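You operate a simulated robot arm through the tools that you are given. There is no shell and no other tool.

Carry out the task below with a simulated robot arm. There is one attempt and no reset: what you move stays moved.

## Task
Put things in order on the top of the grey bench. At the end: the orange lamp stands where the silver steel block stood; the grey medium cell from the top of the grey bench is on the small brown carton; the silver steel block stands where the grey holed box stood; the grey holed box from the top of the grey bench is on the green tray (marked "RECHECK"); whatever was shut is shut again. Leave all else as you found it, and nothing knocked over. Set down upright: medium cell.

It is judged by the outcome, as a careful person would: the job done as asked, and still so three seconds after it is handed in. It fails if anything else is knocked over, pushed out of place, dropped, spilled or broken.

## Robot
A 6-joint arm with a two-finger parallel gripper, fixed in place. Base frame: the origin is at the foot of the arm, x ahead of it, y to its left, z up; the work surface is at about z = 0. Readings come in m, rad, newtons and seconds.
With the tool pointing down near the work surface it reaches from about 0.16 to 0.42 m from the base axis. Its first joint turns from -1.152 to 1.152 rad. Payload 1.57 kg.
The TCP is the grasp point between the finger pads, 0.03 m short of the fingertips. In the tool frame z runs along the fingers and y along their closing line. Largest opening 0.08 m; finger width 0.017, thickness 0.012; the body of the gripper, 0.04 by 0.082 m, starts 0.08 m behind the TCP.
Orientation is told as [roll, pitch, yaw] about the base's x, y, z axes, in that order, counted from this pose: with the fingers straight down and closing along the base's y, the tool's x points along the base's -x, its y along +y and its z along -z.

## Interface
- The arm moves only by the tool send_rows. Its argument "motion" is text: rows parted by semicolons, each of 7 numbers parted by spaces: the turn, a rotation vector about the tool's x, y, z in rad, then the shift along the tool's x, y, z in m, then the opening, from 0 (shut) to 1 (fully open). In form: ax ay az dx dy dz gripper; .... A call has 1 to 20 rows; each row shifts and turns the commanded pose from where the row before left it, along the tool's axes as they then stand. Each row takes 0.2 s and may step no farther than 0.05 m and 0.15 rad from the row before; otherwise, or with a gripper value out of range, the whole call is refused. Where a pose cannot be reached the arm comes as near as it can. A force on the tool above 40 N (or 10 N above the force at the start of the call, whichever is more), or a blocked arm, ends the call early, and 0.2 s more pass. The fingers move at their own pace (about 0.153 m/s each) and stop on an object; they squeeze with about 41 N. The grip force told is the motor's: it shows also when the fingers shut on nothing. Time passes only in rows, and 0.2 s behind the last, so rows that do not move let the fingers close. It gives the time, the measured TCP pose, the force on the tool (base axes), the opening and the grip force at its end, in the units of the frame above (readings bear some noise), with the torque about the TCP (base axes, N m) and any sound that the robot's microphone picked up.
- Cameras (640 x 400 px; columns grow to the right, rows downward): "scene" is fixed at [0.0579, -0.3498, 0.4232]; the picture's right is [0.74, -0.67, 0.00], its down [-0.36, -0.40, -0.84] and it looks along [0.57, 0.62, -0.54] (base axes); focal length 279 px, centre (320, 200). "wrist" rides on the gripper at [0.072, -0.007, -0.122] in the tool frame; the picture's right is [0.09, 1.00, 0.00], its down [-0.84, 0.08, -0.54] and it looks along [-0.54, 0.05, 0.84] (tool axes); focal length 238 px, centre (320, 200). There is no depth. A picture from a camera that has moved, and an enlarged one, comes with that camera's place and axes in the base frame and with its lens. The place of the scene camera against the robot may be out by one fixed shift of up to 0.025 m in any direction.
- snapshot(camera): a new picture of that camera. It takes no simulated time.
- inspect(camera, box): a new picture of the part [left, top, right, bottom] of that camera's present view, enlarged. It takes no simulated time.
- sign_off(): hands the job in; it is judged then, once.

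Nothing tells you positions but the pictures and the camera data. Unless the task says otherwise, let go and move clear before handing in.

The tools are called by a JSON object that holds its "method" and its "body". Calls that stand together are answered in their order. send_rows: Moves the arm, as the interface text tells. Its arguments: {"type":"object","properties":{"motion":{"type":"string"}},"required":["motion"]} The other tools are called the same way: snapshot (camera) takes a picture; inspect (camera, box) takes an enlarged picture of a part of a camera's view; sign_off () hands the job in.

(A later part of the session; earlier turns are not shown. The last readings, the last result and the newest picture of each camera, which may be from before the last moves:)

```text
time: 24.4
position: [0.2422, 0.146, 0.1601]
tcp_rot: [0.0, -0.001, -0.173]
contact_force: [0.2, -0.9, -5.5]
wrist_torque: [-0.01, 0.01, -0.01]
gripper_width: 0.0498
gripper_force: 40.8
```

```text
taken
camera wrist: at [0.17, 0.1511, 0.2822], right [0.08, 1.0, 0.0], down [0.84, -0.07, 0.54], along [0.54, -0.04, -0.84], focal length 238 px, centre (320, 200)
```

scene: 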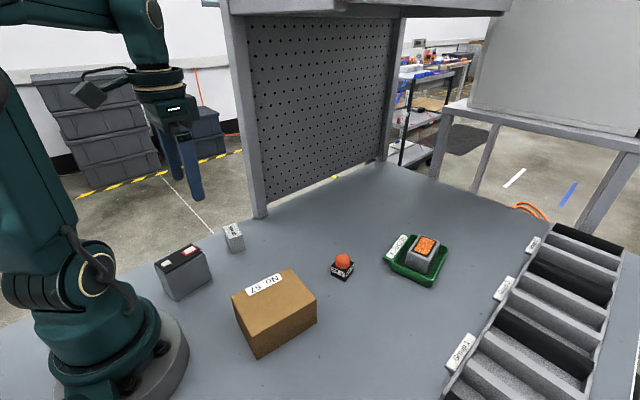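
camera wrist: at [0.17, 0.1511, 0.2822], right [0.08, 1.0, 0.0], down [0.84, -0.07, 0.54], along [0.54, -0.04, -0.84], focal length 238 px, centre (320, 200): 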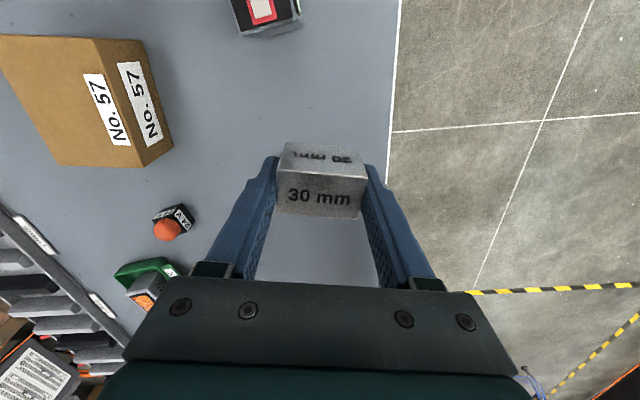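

{"method": "send_rows", "body": {"motion": "0 0 0 -0.0138 -0.0319 0 0; 0 0 0 -0.0138 -0.0319 0 0; 0 0 0 -0.0138 -0.0319 0 0; 0 0 0 -0.0138 -0.0319 0 0; 0 0 0 -0.0138 -0.0319 0 0; 0 0 0 -0.0138 -0.0319 0 0; 0 0 0 -0.0138 -0.0319 0 0; 0 0 0 -0.0138 -0.0319 0 0; 0 0 0 -0.0138 -0.0319 0 0; 0 0 0 -0.0138 -0.0319 0 0; 0 0 -0.118 0 0 0 0; 0 0 -0.118 0 0 0 0; 0 0 -0.118 0 0 0 0; 0 0 0 0 0 0 0"}}

{"method": "snapshot", "body": {"camera": "wrist"}}

{"method": "snapshot", "body": {"camera": "scene"}}

```text
time: 27.4
position: [0.3216, -0.1905, 0.1581]
tcp_rot: [0.001, -0.001, 0.181]
contact_force: [0.6, 0.6, -4.4]
wrist_torque: [0.01, -0.01, -0.01]
gripper_width: 0.0501
gripper_force: 40.9
```

```text
taken
camera wrist: at [0.2511, -0.2111, 0.2799], right [-0.27, 0.96, 0.0], down [0.81, 0.23, 0.54], along [0.52, 0.15, -0.84], focal length 238 px, centre (320, 200)
```

wrist: 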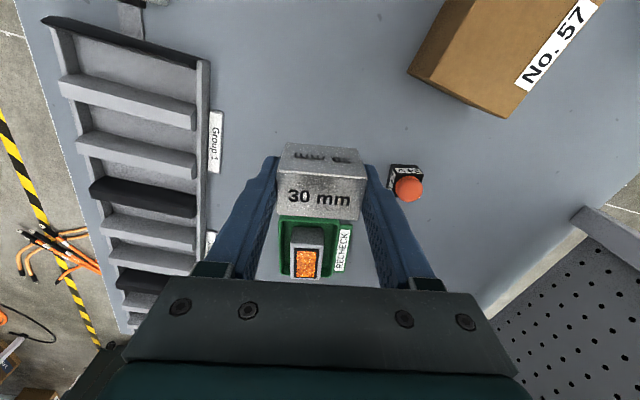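

```text
taken
```

scene: 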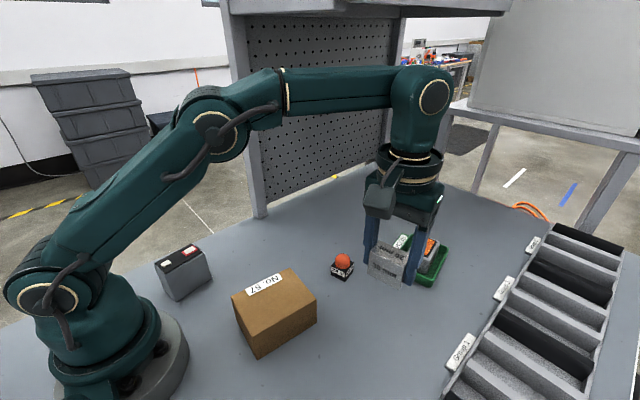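

The block is directly over the old box spot. I'm lowering to just above the bench.

{"method": "send_rows", "body": {"motion": "0 0 0 0 0 0.04 0; 0 0 0 0 0 0.04 0; 0 0 0 0 0 0.025 0; 0 0 0 0 0 0.01 0; 0 0 0 0 0 0 0"}}

{"method": "inspect", "body": {"camera": "scene", "box": [310, 230, 450, 360]}}

```text
time: 28.6
position: [0.3173, -0.1914, 0.0431]
tcp_rot: [0.001, 0.002, 0.18]
contact_force: [-0.7, -0.9, -5.2]
wrist_torque: [-0.01, -0.03, -0.05]
gripper_width: 0.0499
gripper_force: 41.3
```

```text
3.08 times, centred on (380, 295) of scene
camera zoom: at [0.0579, -0.3498, 0.4232], right [0.74, -0.67, 0.0], down [-0.36, -0.4, -0.84], along [0.57, 0.62, -0.54], focal length 857 px, centre (135, -92)
```

zoom: 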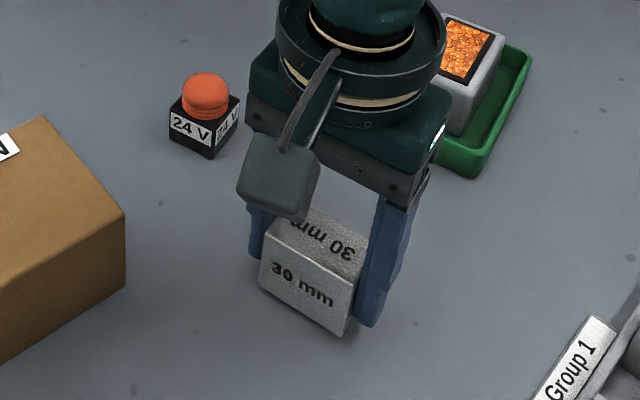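

{"method": "send_rows", "body": {"motion": "0 0 0 -0.0037 0 0 0; 0 0 0 0 0 0.002 0; 0 0 0 0 0 0.0015 0; 0 0 0 0 0 0 0"}}

```text
time: 29.6
position: [0.3252, -0.19, 0.0382]
tcp_rot: [0.0, -0.001, 0.179]
contact_force: [-0.4, -0.8, -6.1]
wrist_torque: [-0.01, 0.01, -0.01]
gripper_width: 0.0499
gripper_force: 41.5
```

{"method": "send_rows", "body": {"motion": "0 0 0 0 0 0 0"}}

{"method": "send_rows", "body": {"motion": "0 0 0 0 0 0 0"}}

{"method": "send_rows", "body": {"motion": "0 0 0 0 0 0 0"}}

{"method": "inspect", "body": {"camera": "scene", "box": [310, 230, 450, 360]}}

```text
time: 30.0
position: [0.3241, -0.1906, 0.0392]
tcp_rot: [0.0, -0.001, 0.179]
contact_force: [0.4, -0.4, -5.1]
wrist_torque: [0.01, -0.02, 0.01]
gripper_width: 0.0498
gripper_force: 41.1
```

```text
time: 30.4
position: [0.3254, -0.1901, 0.0394]
tcp_rot: [0.0, 0.001, 0.181]
contact_force: [0.0, -0.1, -5.7]
wrist_torque: [0.0, -0.04, 0.0]
gripper_width: 0.0499
gripper_force: 40.9
```

```text
time: 30.8
position: [0.3245, -0.1904, 0.0386]
tcp_rot: [0.0, -0.001, 0.18]
contact_force: [-1.0, 0.4, -4.9]
wrist_torque: [0.01, 0.04, -0.04]
gripper_width: 0.0496
gripper_force: 40.8
```

```text
3.08 times, centred on (380, 295) of scene
camera zoom: at [0.0579, -0.3498, 0.4232], right [0.74, -0.67, 0.0], down [-0.36, -0.4, -0.84], along [0.57, 0.62, -0.54], focal length 857 px, centre (135, -92)
```

zoom: 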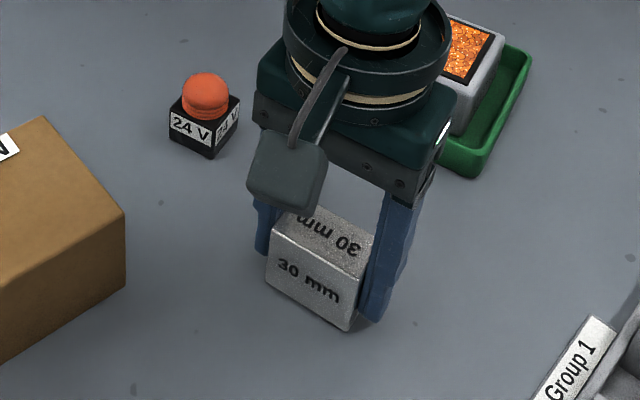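

{"method": "send_rows", "body": {"motion": "0 0 0 0.0025 0 0 0; 0 0 0 0 0 0 0"}}

```text
time: 31.4
position: [0.3215, -0.1898, 0.0401]
tcp_rot: [-0.001, 0.0, 0.181]
contact_force: [0.2, 1.5, -5.1]
wrist_torque: [0.03, 0.01, -0.02]
gripper_width: 0.0499
gripper_force: 41.0
```

{"method": "send_rows", "body": {"motion": "0 0 0 0 0 0.0015 0; 0 0 0 0 0 0 0"}}

{"method": "send_rows", "body": {"motion": "0 0 0 0 0 0.001 0; 0 0 0 0 0 0 0"}}

```text
time: 32.0
position: [0.3223, -0.1903, 0.0376]
tcp_rot: [0.001, 0.0, 0.18]
contact_force: [-1.3, 1.5, 0.2]
wrist_torque: [0.04, -0.02, 0.04]
gripper_width: 0.0499
gripper_force: 40.8
```

```text
time: 32.6
position: [0.3216, -0.1911, 0.0367]
tcp_rot: [-0.002, -0.003, 0.18]
contact_force: [-2.9, 6.1, 25.3]
wrist_torque: [0.34, 0.44, -0.11]
gripper_width: 0.0498
gripper_force: 40.6
```

The block is firmly on the bench. I'm easing off a little, then opening and rising.

{"method": "send_rows", "body": {"motion": "0 0 0 0 0 -0.0008 0; 0 0 0 0 0 0 0.75; 0 0 0 0 0 0 1; 0 0 0 0 0 -0.02 1; 0 0 0 0 0 -0.05 1; 0 0 0 0 0 -0.05 1; 0 0 0 0 0 0 1"}}

{"method": "snapshot", "body": {"camera": "wrist"}}

{"method": "snapshot", "body": {"camera": "scene"}}

```text
time: 34.2
position: [0.3202, -0.1923, 0.1573]
tcp_rot: [-0.001, 0.001, 0.181]
contact_force: [-1.0, 0.0, -0.3]
wrist_torque: [0.01, -0.01, 0.0]
gripper_width: 0.08
gripper_force: 0.1
```

```text
taken
camera wrist: at [0.251, -0.2126, 0.2795], right [-0.27, 0.96, 0.0], down [0.81, 0.23, 0.54], along [0.52, 0.15, -0.84], focal length 238 px, centre (320, 200)
```

wrist: 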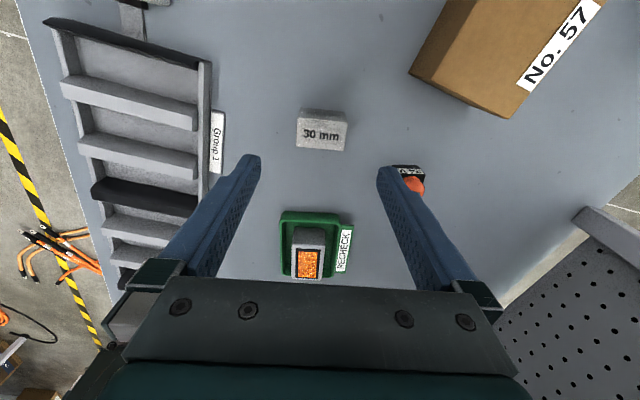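

```text
taken
```

scene: 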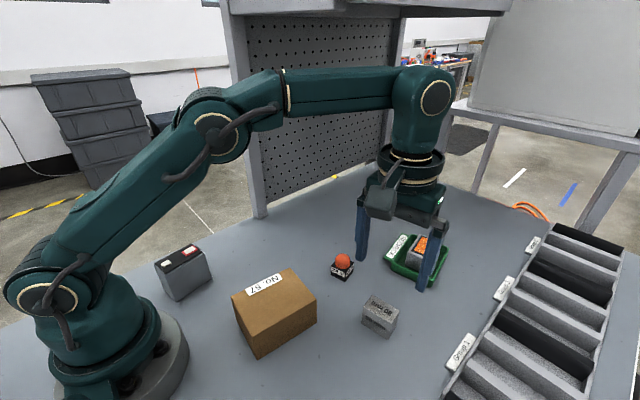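

The steel block stands upright in the box's old place. Now I'm moving over the lamp for a close look.

{"method": "send_rows", "body": {"motion": "0 0 0 -0.0103 0.0378 0 1; 0 0 0 -0.0103 0.0378 0 1; 0 0 0 -0.0103 0.0378 0 1; 0 0 0 0 0 0 1"}}

{"method": "snapshot", "body": {"camera": "wrist"}}

{"method": "inspect", "body": {"camera": "wrist", "box": [270, 110, 370, 210]}}

{"method": "inspect", "body": {"camera": "scene", "box": [310, 230, 380, 300]}}

```text
time: 35.2
position: [0.3356, -0.0745, 0.1561]
tcp_rot: [-0.001, 0.0, 0.18]
contact_force: [0.4, 0.2, -0.2]
wrist_torque: [0.03, 0.0, 0.01]
gripper_width: 0.0799
gripper_force: 0.1
```

```text
taken
camera wrist: at [0.2657, -0.0933, 0.2796], right [-0.27, 0.96, 0.0], down [0.81, 0.23, 0.54], along [0.52, 0.15, -0.84], focal length 238 px, centre (320, 200)
```

wrist: 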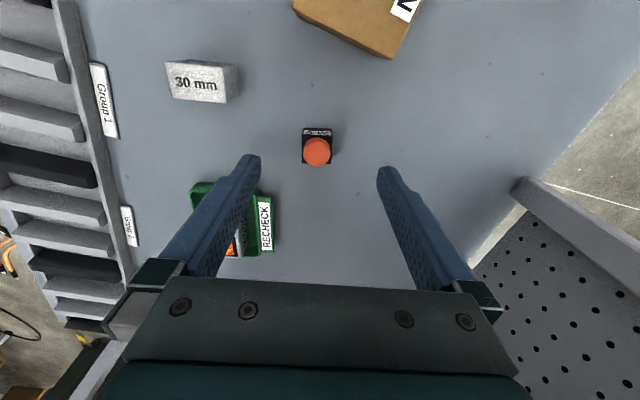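

```text
4.00 times, centred on (320, 160) of wrist
camera zoom: at [0.2657, -0.0933, 0.2796], right [-0.27, 0.96, 0.0], down [0.81, 0.23, 0.54], along [0.52, 0.15, -0.84], focal length 953 px, centre (320, 360)
```

zoom: 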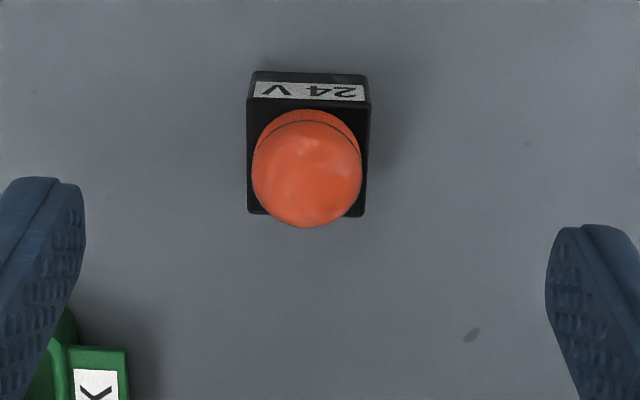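

```text
5.71 times, centred on (345, 265) of scene
camera zoom: at [0.0579, -0.3497, 0.4232], right [0.74, -0.67, 0.0], down [-0.36, -0.4, -0.84], along [0.57, 0.62, -0.54], focal length 1592 px, centre (177, -171)
```

zoom: 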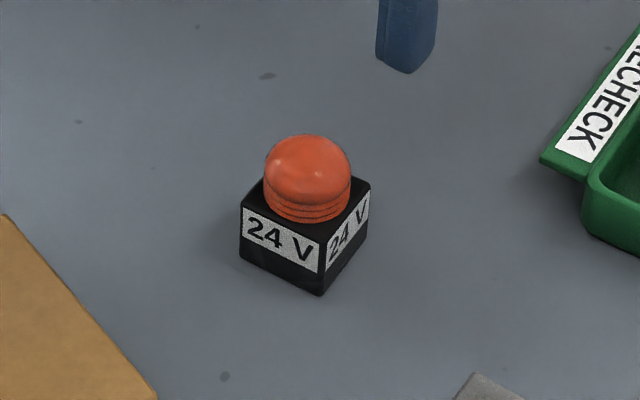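

The lamp base is centred at about (0.361, -0.070), 33 mm square with yaw about 0.24. I'm aligning above it and starting down.

{"method": "send_rows", "body": {"motion": "0 0 -0.06 0 0 0 1; 0 0 0 -0.0129 -0.0011 0.025 1; 0 0 0 -0.0129 -0.0011 0.025 1; 0 0 0 0 0 0.03 1; 0 0 0 0 0 0 1"}}

{"method": "inspect", "body": {"camera": "wrist", "box": [230, 90, 410, 230]}}

```text
time: 36.4
position: [0.3586, -0.0694, 0.076]
tcp_rot: [0.001, -0.001, 0.241]
contact_force: [0.3, -0.1, 0.1]
wrist_torque: [0.01, -0.03, 0.04]
gripper_width: 0.0798
gripper_force: 0.2
```

```text
2.86 times, centred on (320, 160) of wrist
camera zoom: at [0.2903, -0.0933, 0.1989], right [-0.33, 0.95, 0.0], down [0.79, 0.27, 0.54], along [0.51, 0.18, -0.84], focal length 681 px, centre (320, 314)
```

zoom: 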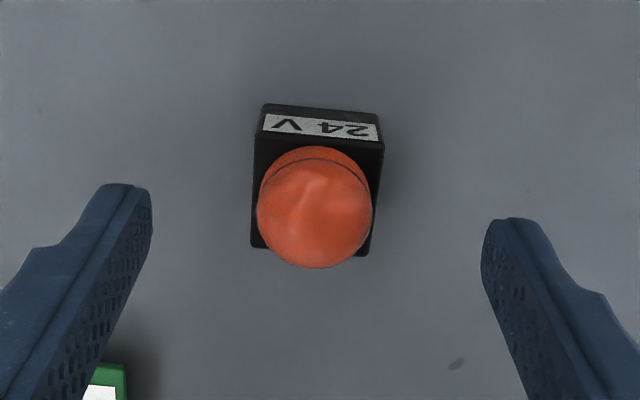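

{"method": "send_rows", "body": {"motion": "0 0 0 -0.0021 -0.0014 0.02 1; 0 0 0 0 0 0.02 1; 0 0 0 0 0 0 1"}}

{"method": "inspect", "body": {"camera": "wrist", "box": [230, 120, 410, 260]}}

{"method": "inspect", "body": {"camera": "scene", "box": [290, 200, 400, 310]}}

```text
time: 37.2
position: [0.3632, -0.0705, 0.0365]
tcp_rot: [0.001, -0.001, 0.241]
contact_force: [-1.0, -0.3, 0.1]
wrist_torque: [-0.01, 0.0, 0.02]
gripper_width: 0.0802
gripper_force: 0.1
```

```text
2.86 times, centred on (320, 190) of wrist
camera zoom: at [0.2942, -0.095, 0.1591], right [-0.33, 0.95, 0.0], down [0.79, 0.27, 0.54], along [0.51, 0.18, -0.84], focal length 681 px, centre (320, 229)
```

zoom: 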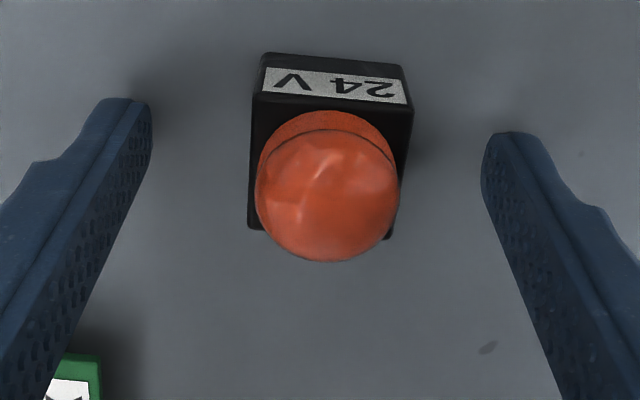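

```text
3.64 times, centred on (345, 255) of scene
camera zoom: at [0.0579, -0.3498, 0.4232], right [0.74, -0.67, 0.0], down [-0.36, -0.4, -0.84], along [0.57, 0.62, -0.54], focal length 1013 px, centre (229, 0)
```

zoom: 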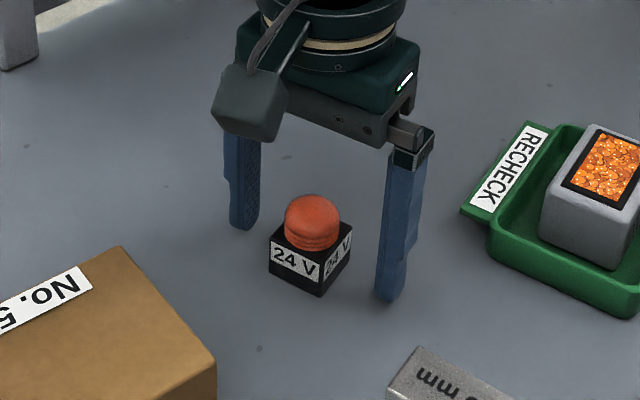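

{"method": "send_rows", "body": {"motion": "0 0 0 0.001 0 0.002 1; 0 0 0 0 0 0 0.6; 0 0 0 0 0 0 0.3; 0 0 0 0 0 0 0.3; 0 0 0 0 0 0 0"}}

{"method": "inspect", "body": {"camera": "wrist", "box": [230, 120, 410, 260]}}

{"method": "inspect", "body": {"camera": "scene", "box": [290, 200, 400, 310]}}

```text
time: 38.4
position: [0.3617, -0.0715, 0.034]
tcp_rot: [-0.001, 0.0, 0.24]
contact_force: [0.8, 0.5, 1.1]
wrist_torque: [0.0, 0.01, -0.03]
gripper_width: 0.0326
gripper_force: 41.2
```

```text
2.86 times, centred on (320, 190) of wrist
camera zoom: at [0.2928, -0.0953, 0.1565], right [-0.33, 0.95, 0.0], down [0.79, 0.27, 0.54], along [0.51, 0.18, -0.84], focal length 681 px, centre (320, 229)
```

zoom: 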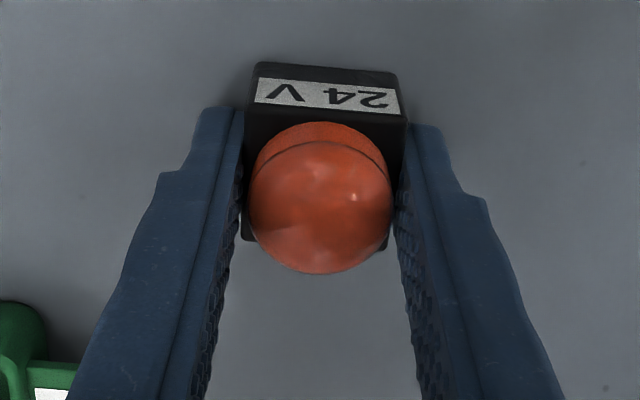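

```text
3.64 times, centred on (345, 255) of scene
camera zoom: at [0.0579, -0.3498, 0.4232], right [0.74, -0.67, 0.0], down [-0.36, -0.4, -0.84], along [0.57, 0.62, -0.54], focal length 1013 px, centre (229, 0)
```

zoom: 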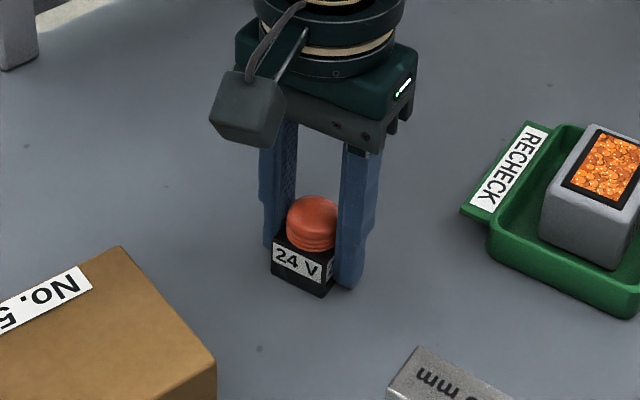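

The lamp is gripped by its base. I'm lifting and carrying it to the block's old spot at (0.240, 0.149).

{"method": "send_rows", "body": {"motion": "0 0 0 0 0 -0.02 0; 0 0 0 0 0 -0.05 0; 0 0 0 0 0 -0.05 0; 0 0 0 0 0 0 0; 0 0 0 0.0094 0.0347 0 0; 0 0 0 0.0094 0.0347 0 0; 0 0 0 0.0094 0.0347 0 0; 0 0 0 0.0094 0.0347 0 0; 0 0 0 0.0094 0.0347 0 0; 0 0 0 0.0094 0.0347 0 0; 0 0 0 0.0094 0.0347 0 0; 0 0 0.138 0 0 0 0; 0 0 0.138 0 0 0 0; 0 0 0.138 0 0 0 0; 0 0 0 0 0 0 0"}}

{"method": "snapshot", "body": {"camera": "wrist"}}

{"method": "snapshot", "body": {"camera": "scene"}}

```text
time: 41.6
position: [0.2372, 0.1508, 0.1556]
tcp_rot: [0.0, 0.0, -0.177]
contact_force: [0.1, 0.0, 0.3]
wrist_torque: [0.03, -0.05, -0.03]
gripper_width: 0.0329
gripper_force: 41.4
```

```text
taken
camera wrist: at [0.1655, 0.1565, 0.2778], right [0.08, 1.0, 0.0], down [0.84, -0.07, 0.54], along [0.54, -0.05, -0.84], focal length 238 px, centre (320, 200)
```

wrist: 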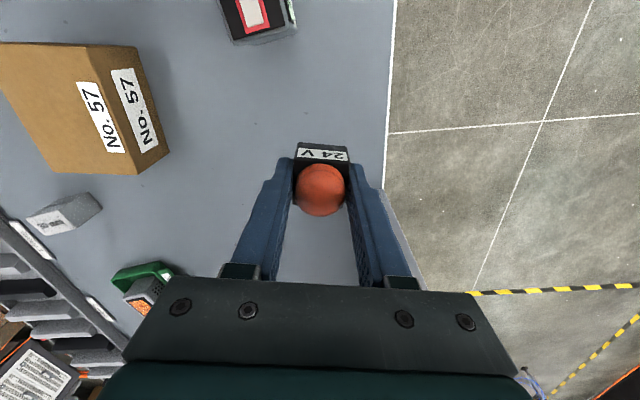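

```text
taken
```

scene: 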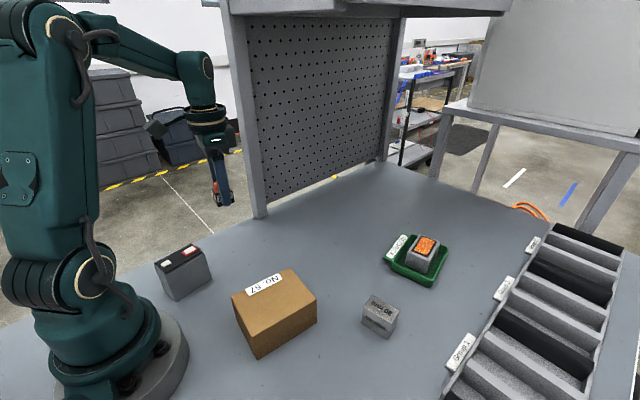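

{"method": "send_rows", "body": {"motion": "0 0 0 -0.0031 -0.0013 0.04 0; 0 0 0 0 0 0.04 0; 0 0 0 0 0 0.025 0; 0 0 0 0 0 0.008 0; 0 0 0 0 0 0 0"}}

{"method": "inspect", "body": {"camera": "scene", "box": [150, 160, 300, 300]}}

```text
time: 42.8
position: [0.2404, 0.1491, 0.0404]
tcp_rot: [-0.001, -0.001, -0.173]
contact_force: [0.2, 0.0, -0.8]
wrist_torque: [0.04, 0.02, 0.01]
gripper_width: 0.0329
gripper_force: 41.5
```

```text
2.86 times, centred on (225, 230) of scene
camera zoom: at [0.0579, -0.3498, 0.4232], right [0.74, -0.67, 0.0], down [-0.36, -0.4, -0.84], along [0.57, 0.62, -0.54], focal length 796 px, centre (591, 114)
```

zoom: 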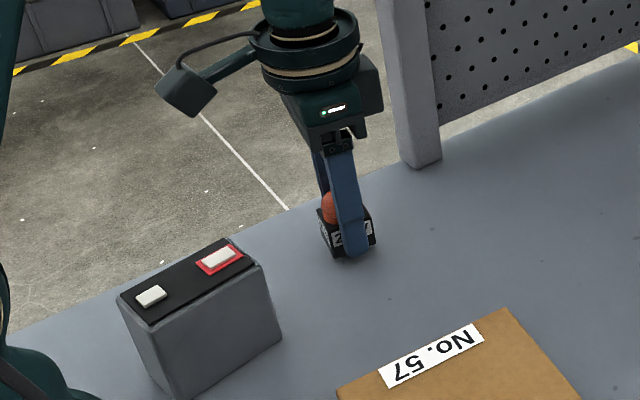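

The lamp is right over the target at (0.2404, 0.1491), about 6 mm up. I'm lowering in small steps.

{"method": "send_rows", "body": {"motion": "0 0 0 0 0 0.002 0; 0 0 0 0 0 0.002 0; 0 0 0 0 0 0 0"}}

{"method": "send_rows", "body": {"motion": "0 0 0 0 0 0.001 0; 0 0 0 0 0 0 0"}}

```text
time: 43.6
position: [0.2397, 0.1485, 0.0361]
tcp_rot: [0.001, 0.001, -0.175]
contact_force: [-0.1, 0.3, 0.4]
wrist_torque: [0.0, -0.02, -0.01]
gripper_width: 0.0327
gripper_force: 41.2
```

```text
time: 44.2
position: [0.2401, 0.1483, 0.037]
tcp_rot: [0.0, 0.0, -0.173]
contact_force: [-0.2, -0.3, 0.1]
wrist_torque: [0.01, 0.02, -0.01]
gripper_width: 0.0328
gripper_force: 41.7
```

{"method": "send_rows", "body": {"motion": "0 0 0 0 0 0.001 0; 0 0 0 0 0 0 0"}}

{"method": "send_rows", "body": {"motion": "0 0 0 0 0 0.001 0; 0 0 0 0 0 0 0"}}

```text
time: 44.8
position: [0.2391, 0.1475, 0.0354]
tcp_rot: [0.0, 0.0, -0.174]
contact_force: [-0.9, 1.0, -0.8]
wrist_torque: [-0.03, 0.01, 0.01]
gripper_width: 0.0328
gripper_force: 41.2
```

```text
time: 45.4
position: [0.2401, 0.1484, 0.0343]
tcp_rot: [-0.001, -0.001, -0.177]
contact_force: [0.6, 0.6, 0.0]
wrist_torque: [-0.02, 0.02, -0.01]
gripper_width: 0.033
gripper_force: 40.5
```

{"method": "send_rows", "body": {"motion": "0 0 0 0 0 0.0007 0; 0 0 0 0 0 0 0"}}

```text
time: 46.0
position: [0.2404, 0.1472, 0.0339]
tcp_rot: [0.001, -0.002, -0.175]
contact_force: [1.5, -0.7, 7.6]
wrist_torque: [-0.06, -0.07, 0.02]
gripper_width: 0.0329
gripper_force: 41.6
```

The lamp has touched down (7.6 N). I'm releasing and rising straight up.

{"method": "send_rows", "body": {"motion": "0 0 0 0 0 0 0.6; 0 0 0 0 0 0 0.9; 0 0 0 0 0 -0.02 0.9; 0 0 0 0 0 -0.05 1; 0 0 0 0 0 -0.05 1; 0 0 0 0 0 0 1"}}

{"method": "snapshot", "body": {"camera": "wrist"}}

{"method": "inspect", "body": {"camera": "scene", "box": [140, 190, 300, 310]}}

```text
time: 47.4
position: [0.239, 0.1501, 0.1531]
tcp_rot: [0.0, -0.002, -0.174]
contact_force: [-0.5, -0.4, 0.3]
wrist_torque: [0.04, 0.02, -0.01]
gripper_width: 0.0798
gripper_force: 0.1
```

```text
taken
camera wrist: at [0.1666, 0.1557, 0.2766], right [0.08, 1.0, 0.0], down [0.84, -0.07, 0.54], along [0.54, -0.04, -0.84], focal length 238 px, centre (320, 200)
```

wrist: 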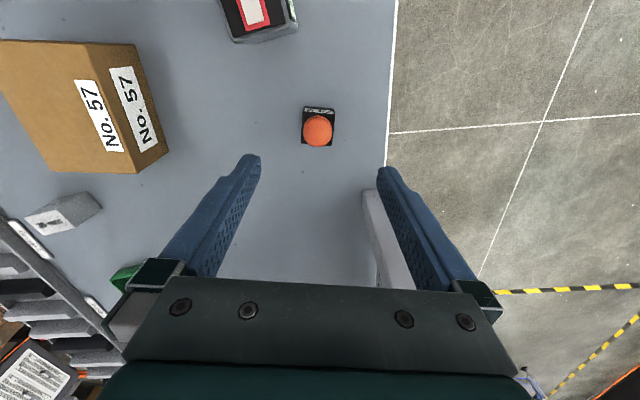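

```text
3.33 times, centred on (220, 250) of scene
camera zoom: at [0.0579, -0.3498, 0.4232], right [0.74, -0.67, 0.0], down [-0.36, -0.4, -0.84], along [0.57, 0.62, -0.54], focal length 929 px, centre (653, 33)
```

zoom: 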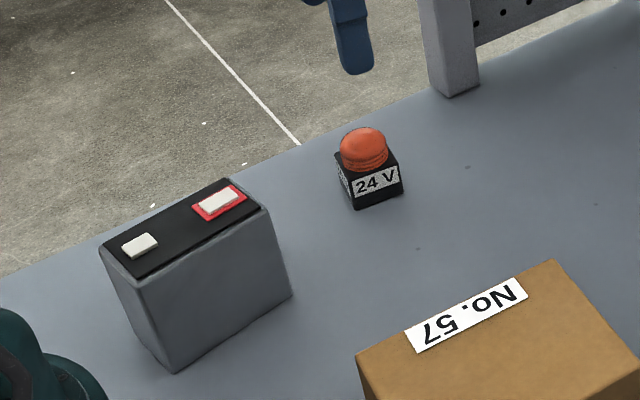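

The lamp stands upright in the block's old place. Now for the medium cell at about (0.120, 0.110): I'm moving above it at a safe height.

{"method": "send_rows", "body": {"motion": "0 0 -0.1063 0 0 0 1; 0 0 -0.1063 0 0 0 1; 0 0 -0.1063 0 0 0 1; 0 0 0 0.0297 -0.0058 -0.0043 1; 0 0 0 0.0297 -0.0058 -0.0043 1; 0 0 0 0.0297 -0.0058 -0.0043 1; 0 0 0 0.0297 -0.0058 -0.0043 1; 0 0 0 0 0 0 1"}}

{"method": "snapshot", "body": {"camera": "wrist"}}

{"method": "snapshot", "body": {"camera": "scene"}}

```text
time: 49.2
position: [0.128, 0.1082, 0.1695]
tcp_rot: [-0.001, 0.0, 0.145]
contact_force: [0.8, -0.1, 0.5]
wrist_torque: [0.01, 0.0, 0.03]
gripper_width: 0.08
gripper_force: 0.1
```

```text
taken
camera wrist: at [0.0581, 0.0913, 0.2921], right [-0.23, 0.97, 0.0], down [0.82, 0.2, 0.54], along [0.53, 0.13, -0.84], focal length 238 px, centre (320, 200)
```

wrist: 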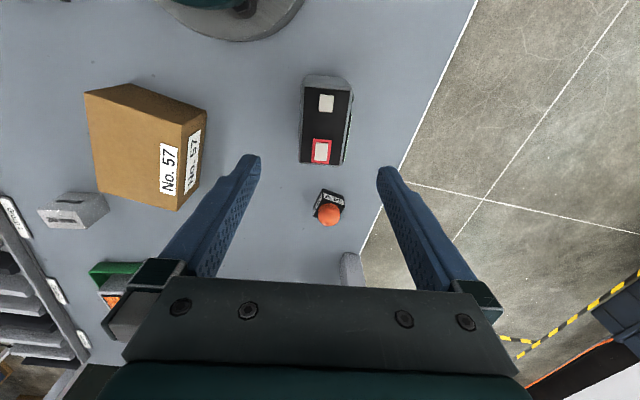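

```text
taken
```

scene: 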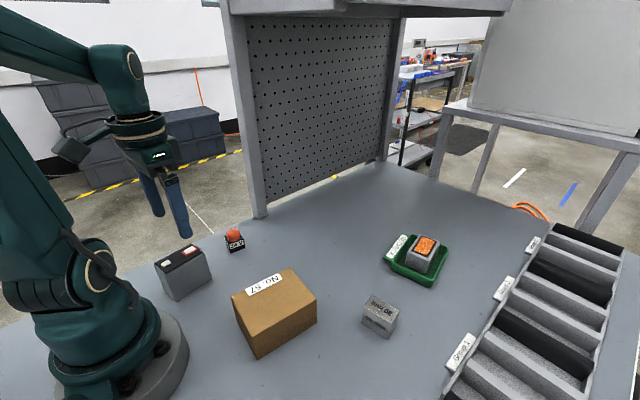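

{"method": "inspect", "body": {"camera": "wrist", "box": [270, 60, 380, 180]}}

{"method": "inspect", "body": {"camera": "scene", "box": [0, 100, 260, 400]}}

```text
3.33 times, centred on (325, 120) of wrist
camera zoom: at [0.0581, 0.0913, 0.2921], right [-0.23, 0.97, 0.0], down [0.82, 0.2, 0.54], along [0.53, 0.13, -0.84], focal length 794 px, centre (303, 467)
```

zoom: 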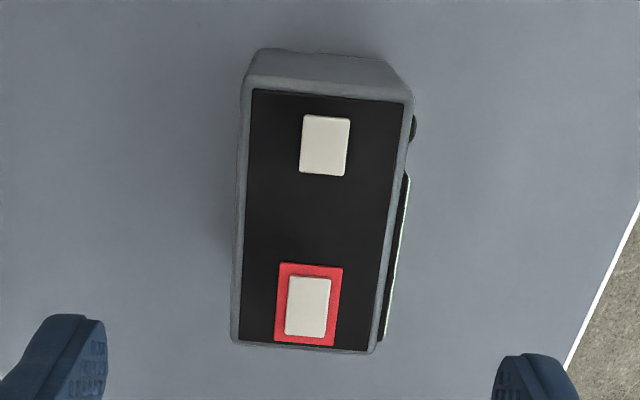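

```text
1.33 times, centred on (130, 250) of scene
camera zoom: at [0.0579, -0.3498, 0.4232], right [0.74, -0.67, 0.0], down [-0.36, -0.4, -0.84], along [0.57, 0.62, -0.54], focal length 372 px, centre (573, 133)
```

zoom: 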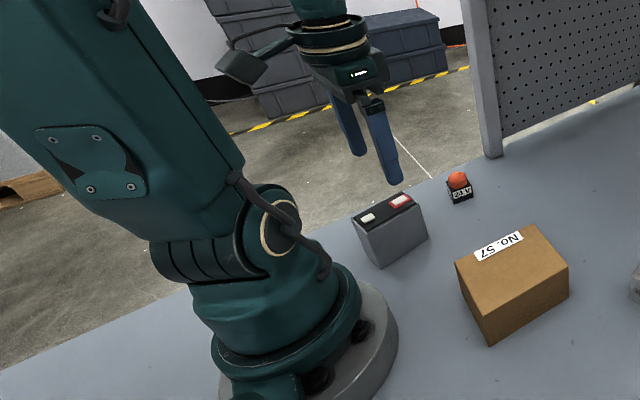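

The cell is 74 x 44 x 66 mm with its centre at (0.121, 0.109) and yaw 0.147. There's a small panel on its far side. I'm descending in stages because this is near the inner reach limit.

{"method": "send_rows", "body": {"motion": "0 0 0 0.0021 0.001 0.03 1; 0 0 0 0.0021 0.001 0.028 1; 0 0 0 0 0 0 1"}}

{"method": "snapshot", "body": {"camera": "wrist"}}

{"method": "inspect", "body": {"camera": "scene", "box": [0, 100, 260, 400]}}

```text
time: 50.0
position: [0.1243, 0.1099, 0.1094]
tcp_rot: [0.001, 0.001, 0.144]
contact_force: [-0.5, -0.5, 0.2]
wrist_torque: [0.01, 0.01, 0.01]
gripper_width: 0.0799
gripper_force: 0.1
```

```text
taken
camera wrist: at [0.053, 0.0927, 0.2329], right [-0.23, 0.97, 0.0], down [0.82, 0.2, 0.54], along [0.53, 0.13, -0.84], focal length 238 px, centre (320, 200)
```

wrist: 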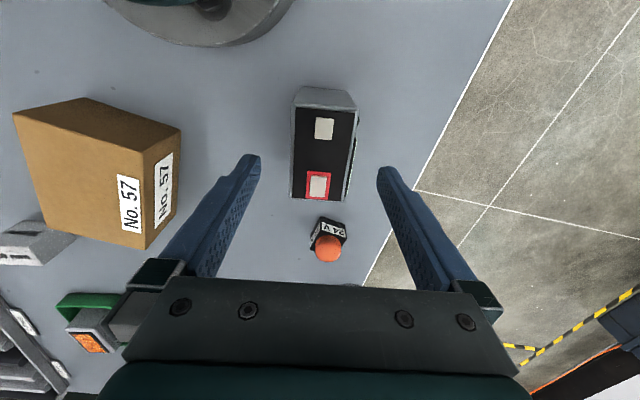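

```text
1.33 times, centred on (130, 250) of scene
camera zoom: at [0.0579, -0.3498, 0.4232], right [0.74, -0.67, 0.0], down [-0.36, -0.4, -0.84], along [0.57, 0.62, -0.54], focal length 372 px, centre (573, 133)
```

zoom: 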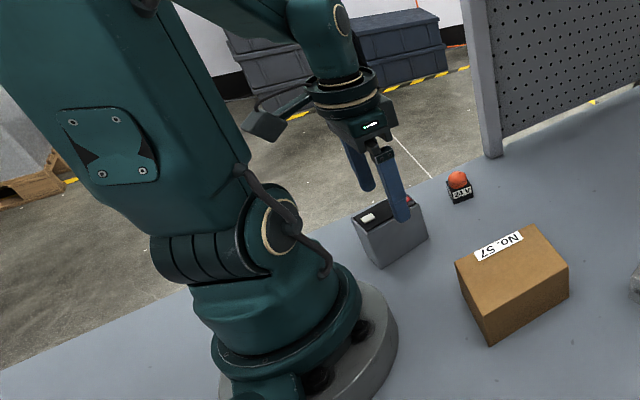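

The camera and arm have clearance and the cell is centred between the fingers. I'm continuing down.

{"method": "send_rows", "body": {"motion": "0 0 0 0.0005 0 0.02 1; 0 0 0 0.0005 0 0.02 1; 0 0 0 0 0 0 1"}}

{"method": "snapshot", "body": {"camera": "wrist"}}

{"method": "inspect", "body": {"camera": "scene", "box": [0, 100, 260, 400]}}

```text
time: 50.8
position: [0.1215, 0.1092, 0.0706]
tcp_rot: [-0.002, 0.0, 0.145]
contact_force: [0.3, 0.3, -0.4]
wrist_torque: [0.01, 0.01, 0.03]
gripper_width: 0.0799
gripper_force: 0.1
```

```text
taken
camera wrist: at [0.0499, 0.0921, 0.1932], right [-0.23, 0.97, 0.0], down [0.82, 0.2, 0.54], along [0.53, 0.13, -0.84], focal length 238 px, centre (320, 200)
```

wrist: 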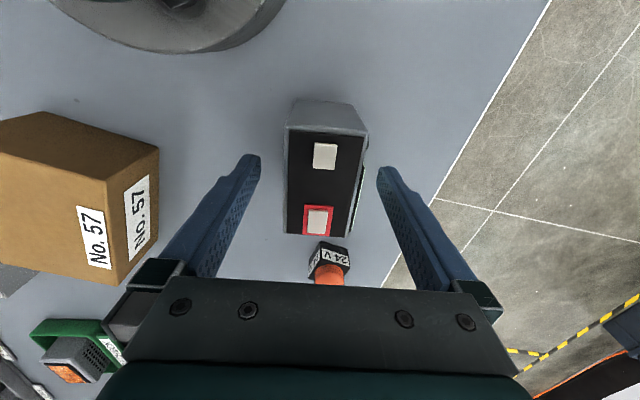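

```text
1.33 times, centred on (130, 250) of scene
camera zoom: at [0.0579, -0.3498, 0.4232], right [0.74, -0.67, 0.0], down [-0.36, -0.4, -0.84], along [0.57, 0.62, -0.54], focal length 372 px, centre (573, 133)
```

zoom: 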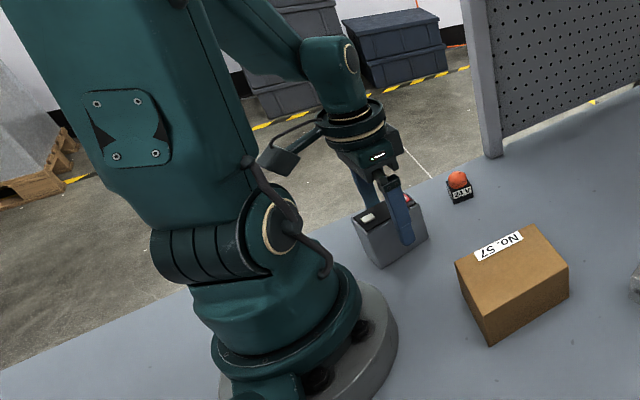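

{"method": "send_rows", "body": {"motion": "0 0 0 -0.001 0 0.01 1; 0 0 0 0 0 0 1"}}

{"method": "inspect", "body": {"camera": "wrist", "box": [230, 80, 410, 260]}}

{"method": "inspect", "body": {"camera": "scene", "box": [80, 160, 240, 320]}}

```text
time: 51.4
position: [0.1219, 0.1099, 0.0615]
tcp_rot: [0.0, 0.002, 0.146]
contact_force: [0.0, -0.2, -0.2]
wrist_torque: [-0.03, -0.03, -0.03]
gripper_width: 0.08
gripper_force: 0.0
```

```text
2.22 times, centred on (320, 170) of wrist
camera zoom: at [0.051, 0.0924, 0.1846], right [-0.23, 0.97, 0.0], down [0.82, 0.2, 0.54], along [0.53, 0.13, -0.84], focal length 530 px, centre (320, 267)
```

zoom: 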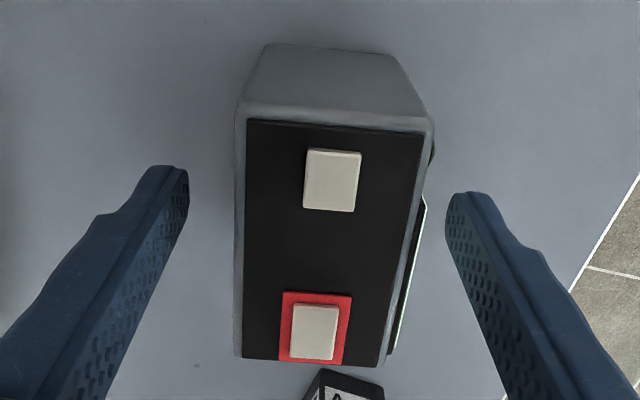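

```text
2.50 times, centred on (160, 240) of scene
camera zoom: at [0.0579, -0.3498, 0.4232], right [0.74, -0.67, 0.0], down [-0.36, -0.4, -0.84], along [0.57, 0.62, -0.54], focal length 697 px, centre (720, 100)
```

zoom: 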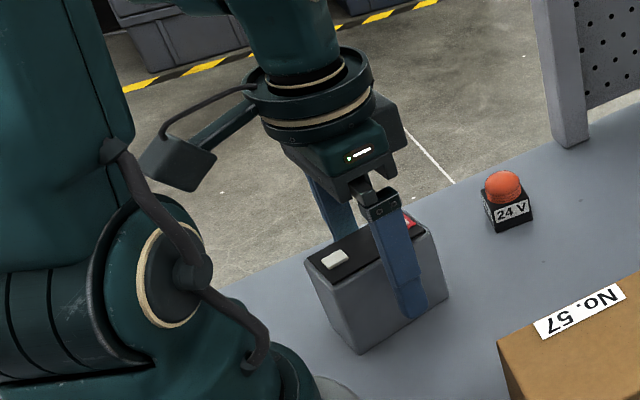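

The fingers are well placed with about 35 mm of overlap. I'm closing on the cell gradually.

{"method": "send_rows", "body": {"motion": "0 0 0 0 0 0 0.8; 0 0 0 0 0 0 0.65; 0 0 0 0 0 0 0.5; 0 0 0 0 0 0 0; 0 0 0 0 0 0 0"}}

{"method": "inspect", "body": {"camera": "wrist", "box": [230, 80, 410, 260]}}

{"method": "inspect", "body": {"camera": "scene", "box": [80, 160, 240, 320]}}

```text
time: 52.6
position: [0.1213, 0.1105, 0.0625]
tcp_rot: [0.001, -0.001, 0.146]
contact_force: [-0.3, 1.3, -0.3]
wrist_torque: [0.07, 0.03, -0.03]
gripper_width: 0.0448
gripper_force: 41.0
```

```text
2.22 times, centred on (320, 170) of wrist
camera zoom: at [0.051, 0.0925, 0.1847], right [-0.23, 0.97, 0.0], down [0.82, 0.2, 0.54], along [0.53, 0.13, -0.84], focal length 530 px, centre (320, 267)
```

zoom: 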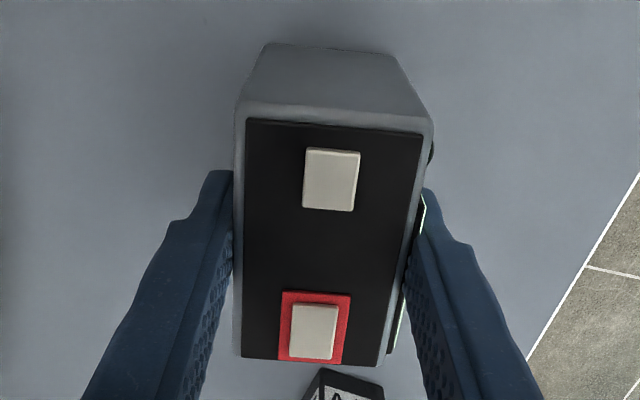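

```text
2.50 times, centred on (160, 240) of scene
camera zoom: at [0.0579, -0.3498, 0.4232], right [0.74, -0.67, 0.0], down [-0.36, -0.4, -0.84], along [0.57, 0.62, -0.54], focal length 697 px, centre (720, 100)
```

zoom: 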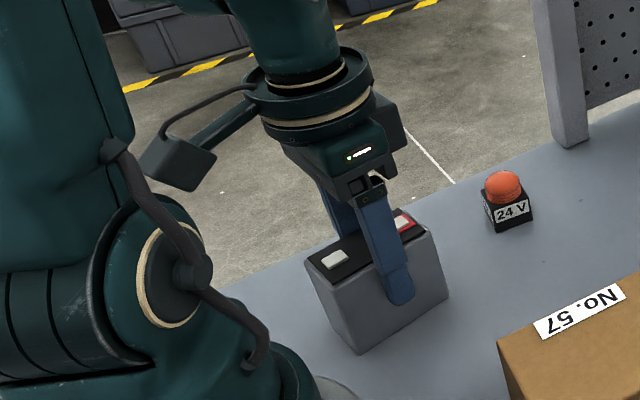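

The cell is gripped at a width of 44.8 mm. I'm lifting slowly to check that it holds.

{"method": "send_rows", "body": {"motion": "0 0 0 0 0 -0.01 0; 0 0 0 0 0 -0.02 0; 0 0 0 0 0 -0.02 0; 0 0 0 0 0 0 0"}}

{"method": "inspect", "body": {"camera": "wrist", "box": [230, 80, 410, 260]}}

{"method": "inspect", "body": {"camera": "scene", "box": [80, 160, 240, 320]}}

```text
time: 53.6
position: [0.1219, 0.1124, 0.1123]
tcp_rot: [0.001, -0.001, 0.143]
contact_force: [-1.1, -0.8, -5.0]
wrist_torque: [0.0, -0.05, -0.01]
gripper_width: 0.0449
gripper_force: 41.4
```

```text
2.22 times, centred on (320, 170) of wrist
camera zoom: at [0.0508, 0.0943, 0.2347], right [-0.23, 0.97, 0.0], down [0.82, 0.2, 0.54], along [0.53, 0.13, -0.84], focal length 530 px, centre (320, 267)
```

zoom: 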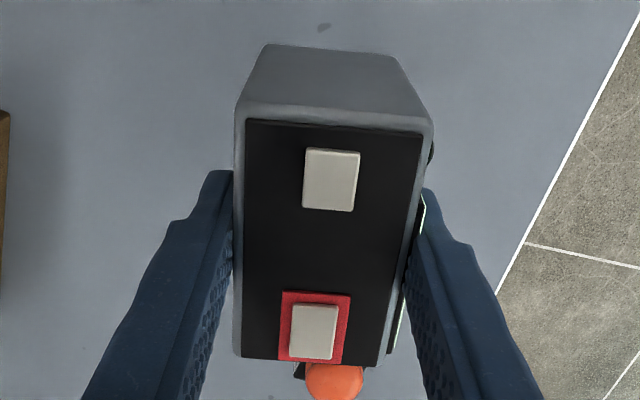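

```text
2.50 times, centred on (160, 240) of scene
camera zoom: at [0.0579, -0.3498, 0.4232], right [0.74, -0.67, 0.0], down [-0.36, -0.4, -0.84], along [0.57, 0.62, -0.54], focal length 697 px, centre (720, 100)
```

zoom: 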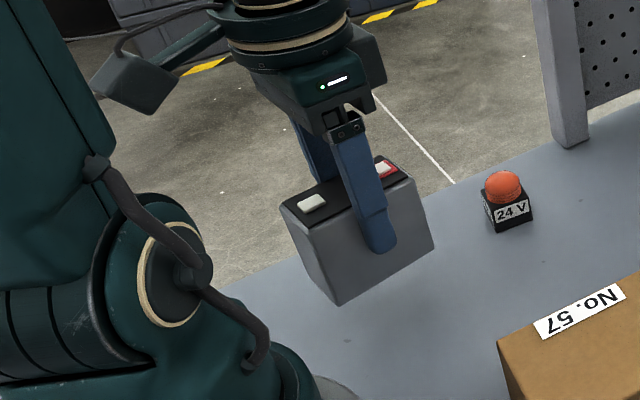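

The cell is held upright without slip. I'm raising it and carrying it around to above the carton.

{"method": "send_rows", "body": {"motion": "0 0 0 0 0 -0.04 0; 0 0 0 0 0 -0.035 0; 0 0 0 -0.0328 -0.0109 0 0; 0 0 0 -0.0328 -0.0109 0 0; 0 0 0 0.003 -0.0345 0 0; 0 0 0 0.003 -0.0345 0 0; 0 0 0 0.003 -0.0345 0 0; 0 0 0 0.003 -0.0345 0 0; 0 0 0 0.003 -0.0345 0 0; 0 0 0.135 0 0 0 0; 0 0 0.135 0 0 0 0; 0 0 0 0 0 0 0"}}

{"method": "snapshot", "body": {"camera": "wrist"}}

{"method": "snapshot", "body": {"camera": "scene"}}

```text
time: 56.2
position: [0.2006, -0.0755, 0.1892]
tcp_rot: [0.001, 0.0, -0.127]
contact_force: [-0.7, 0.6, -5.2]
wrist_torque: [0.03, 0.0, -0.01]
gripper_width: 0.0445
gripper_force: 41.0
```

```text
taken
camera wrist: at [0.1283, -0.0726, 0.3111], right [0.03, 1.0, 0.0], down [0.84, -0.03, 0.54], along [0.54, -0.02, -0.84], focal length 238 px, centre (320, 200)
```

wrist: 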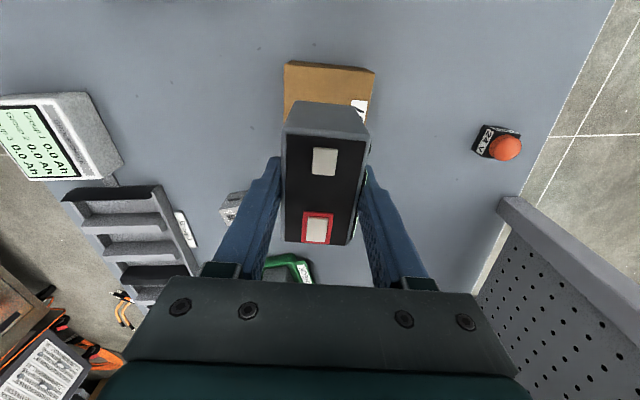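

```text
taken
```

scene: 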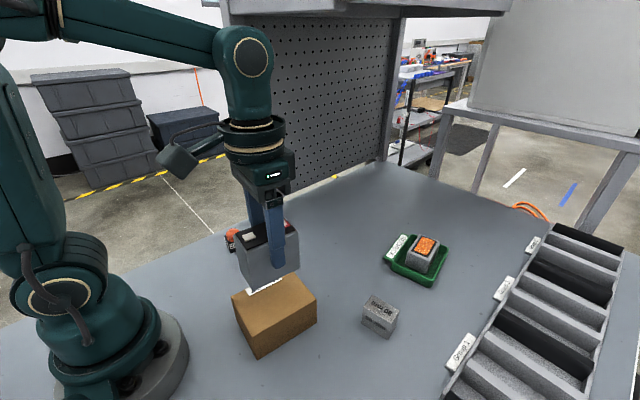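

{"method": "send_rows", "body": {"motion": "0 0 0 0 0.0025 0.03 0; 0 0 0 0 0 0.02 0; 0 0 0 0 0 0.011 0; 0 0 0 0 0 0 0"}}

{"method": "snapshot", "body": {"camera": "wrist"}}

{"method": "inspect", "body": {"camera": "scene", "box": [200, 190, 350, 370]}}

```text
time: 57.2
position: [0.2002, -0.0723, 0.1254]
tcp_rot: [-0.001, 0.0, -0.125]
contact_force: [-1.2, 0.4, -5.1]
wrist_torque: [0.0, 0.04, -0.02]
gripper_width: 0.0449
gripper_force: 40.1
```

```text
taken
camera wrist: at [0.1281, -0.0705, 0.2486], right [0.03, 1.0, 0.0], down [0.84, -0.03, 0.54], along [0.54, -0.02, -0.84], focal length 238 px, centre (320, 200)
```

wrist: 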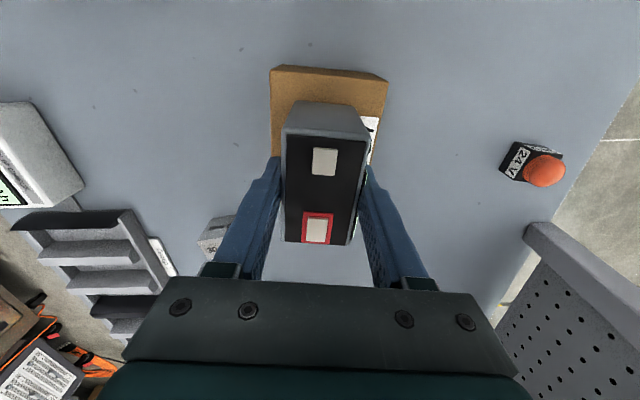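

```text
2.22 times, centred on (275, 280) of scene
camera zoom: at [0.0579, -0.3498, 0.4232], right [0.74, -0.67, 0.0], down [-0.36, -0.4, -0.84], along [0.57, 0.62, -0.54], focal length 619 px, centre (420, 22)
```

zoom: 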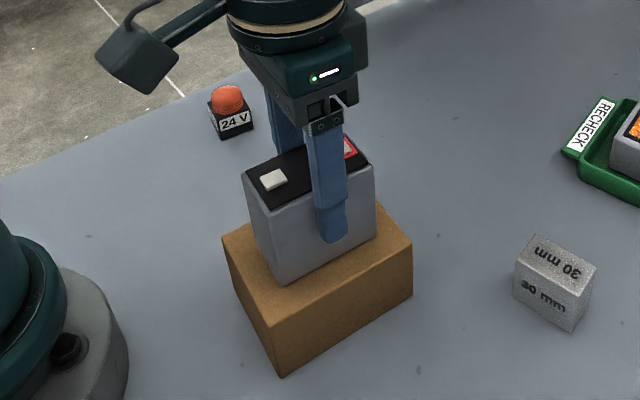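

The cell is centred over the carton and aligned with it, a few millimetres above the top. I'm lowering in small steps until it touches.

{"method": "send_rows", "body": {"motion": "0 0 0 0 0 0.002 0; 0 0 0 0 0 0 0"}}

{"method": "send_rows", "body": {"motion": "0 0 0 0 0 0.0015 0; 0 0 0 0 0 0 0"}}

```text
time: 57.8
position: [0.2007, -0.0736, 0.1248]
tcp_rot: [0.001, 0.0, -0.126]
contact_force: [-0.5, -0.6, -4.8]
wrist_torque: [-0.02, -0.01, -0.01]
gripper_width: 0.0448
gripper_force: 41.0
```

```text
time: 58.4
position: [0.1991, -0.0726, 0.1245]
tcp_rot: [0.001, -0.003, -0.126]
contact_force: [-6.2, 5.7, 29.9]
wrist_torque: [0.3, 0.45, -0.07]
gripper_width: 0.045
gripper_force: 41.1
```

It's in contact with the carton. I'm easing back slightly before releasing.

{"method": "send_rows", "body": {"motion": "0 0 0 0 0 -0.0008 0; 0 0 0 0 0 0 0"}}

```text
time: 59.0
position: [0.2, -0.0713, 0.1238]
tcp_rot: [0.0, -0.001, -0.126]
contact_force: [2.1, 1.2, 1.1]
wrist_torque: [-0.02, -0.38, 0.01]
gripper_width: 0.0446
gripper_force: 41.0
```

{"method": "send_rows", "body": {"motion": "0 0 0 0 0 0 0.62; 0 0 0 0 0 0 0.75; 0 0 0 0 0 0 0.95; 0 0 0 0 0 0 1"}}

{"method": "inspect", "body": {"camera": "wrist", "box": [200, 50, 440, 260]}}

{"method": "inspect", "body": {"camera": "scene", "box": [200, 190, 350, 370]}}

```text
time: 60.0
position: [0.1996, -0.0728, 0.124]
tcp_rot: [-0.001, -0.001, -0.127]
contact_force: [0.0, -0.5, 0.4]
wrist_torque: [0.01, 0.03, -0.01]
gripper_width: 0.0803
gripper_force: 0.0
```

```text
1.90 times, centred on (320, 155) of wrist
camera zoom: at [0.1274, -0.0709, 0.2468], right [0.03, 1.0, 0.0], down [0.84, -0.03, 0.54], along [0.54, -0.02, -0.84], focal length 454 px, centre (320, 286)
```

zoom: 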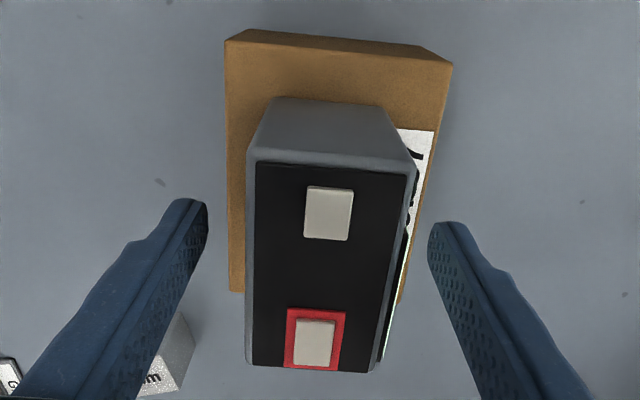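

```text
2.22 times, centred on (275, 280) of scene
camera zoom: at [0.0579, -0.3498, 0.4232], right [0.74, -0.67, 0.0], down [-0.36, -0.4, -0.84], along [0.57, 0.62, -0.54], focal length 619 px, centre (420, 22)
```

zoom: 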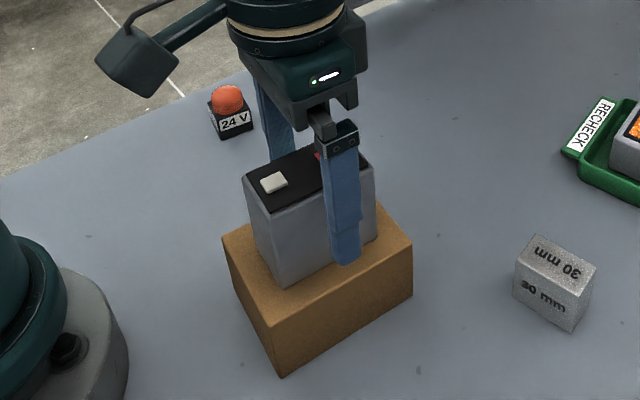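

The cell stands upright on the carton. I'm rising straight up and clear, then checking everything.

{"method": "send_rows", "body": {"motion": "0 0 0 0 0 -0.02 1; 0 0 0 0 0 -0.04 1; 0 0 0 0 0 -0.05 1; 0 0 0 0 0 -0.02 1; 0 0 0 0 0 0 1"}}

{"method": "snapshot", "body": {"camera": "wrist"}}

{"method": "snapshot", "body": {"camera": "scene"}}

```text
time: 61.2
position: [0.2037, -0.075, 0.2536]
tcp_rot: [0.001, 0.001, -0.125]
contact_force: [0.4, 0.0, 0.4]
wrist_torque: [-0.02, -0.01, 0.0]
gripper_width: 0.0798
gripper_force: 0.0
```

```text
taken
camera wrist: at [0.1315, -0.0733, 0.3762], right [0.03, 1.0, 0.0], down [0.84, -0.03, 0.54], along [0.54, -0.02, -0.84], focal length 238 px, centre (320, 200)
```

wrist: 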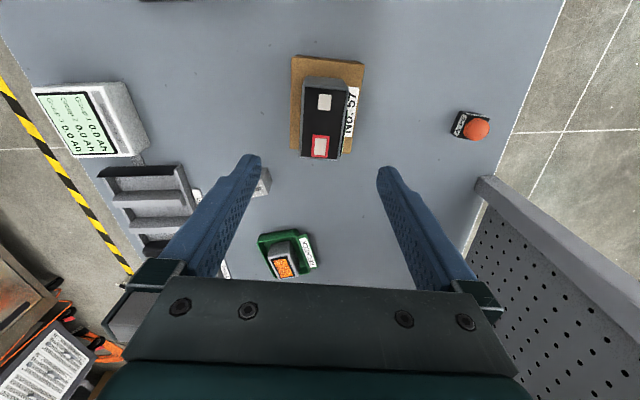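

```text
taken
```

scene: 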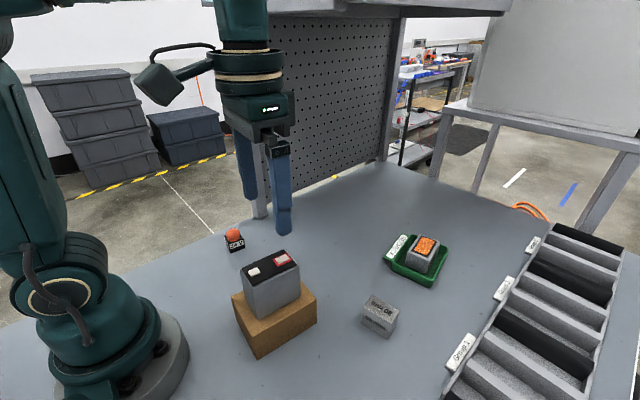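

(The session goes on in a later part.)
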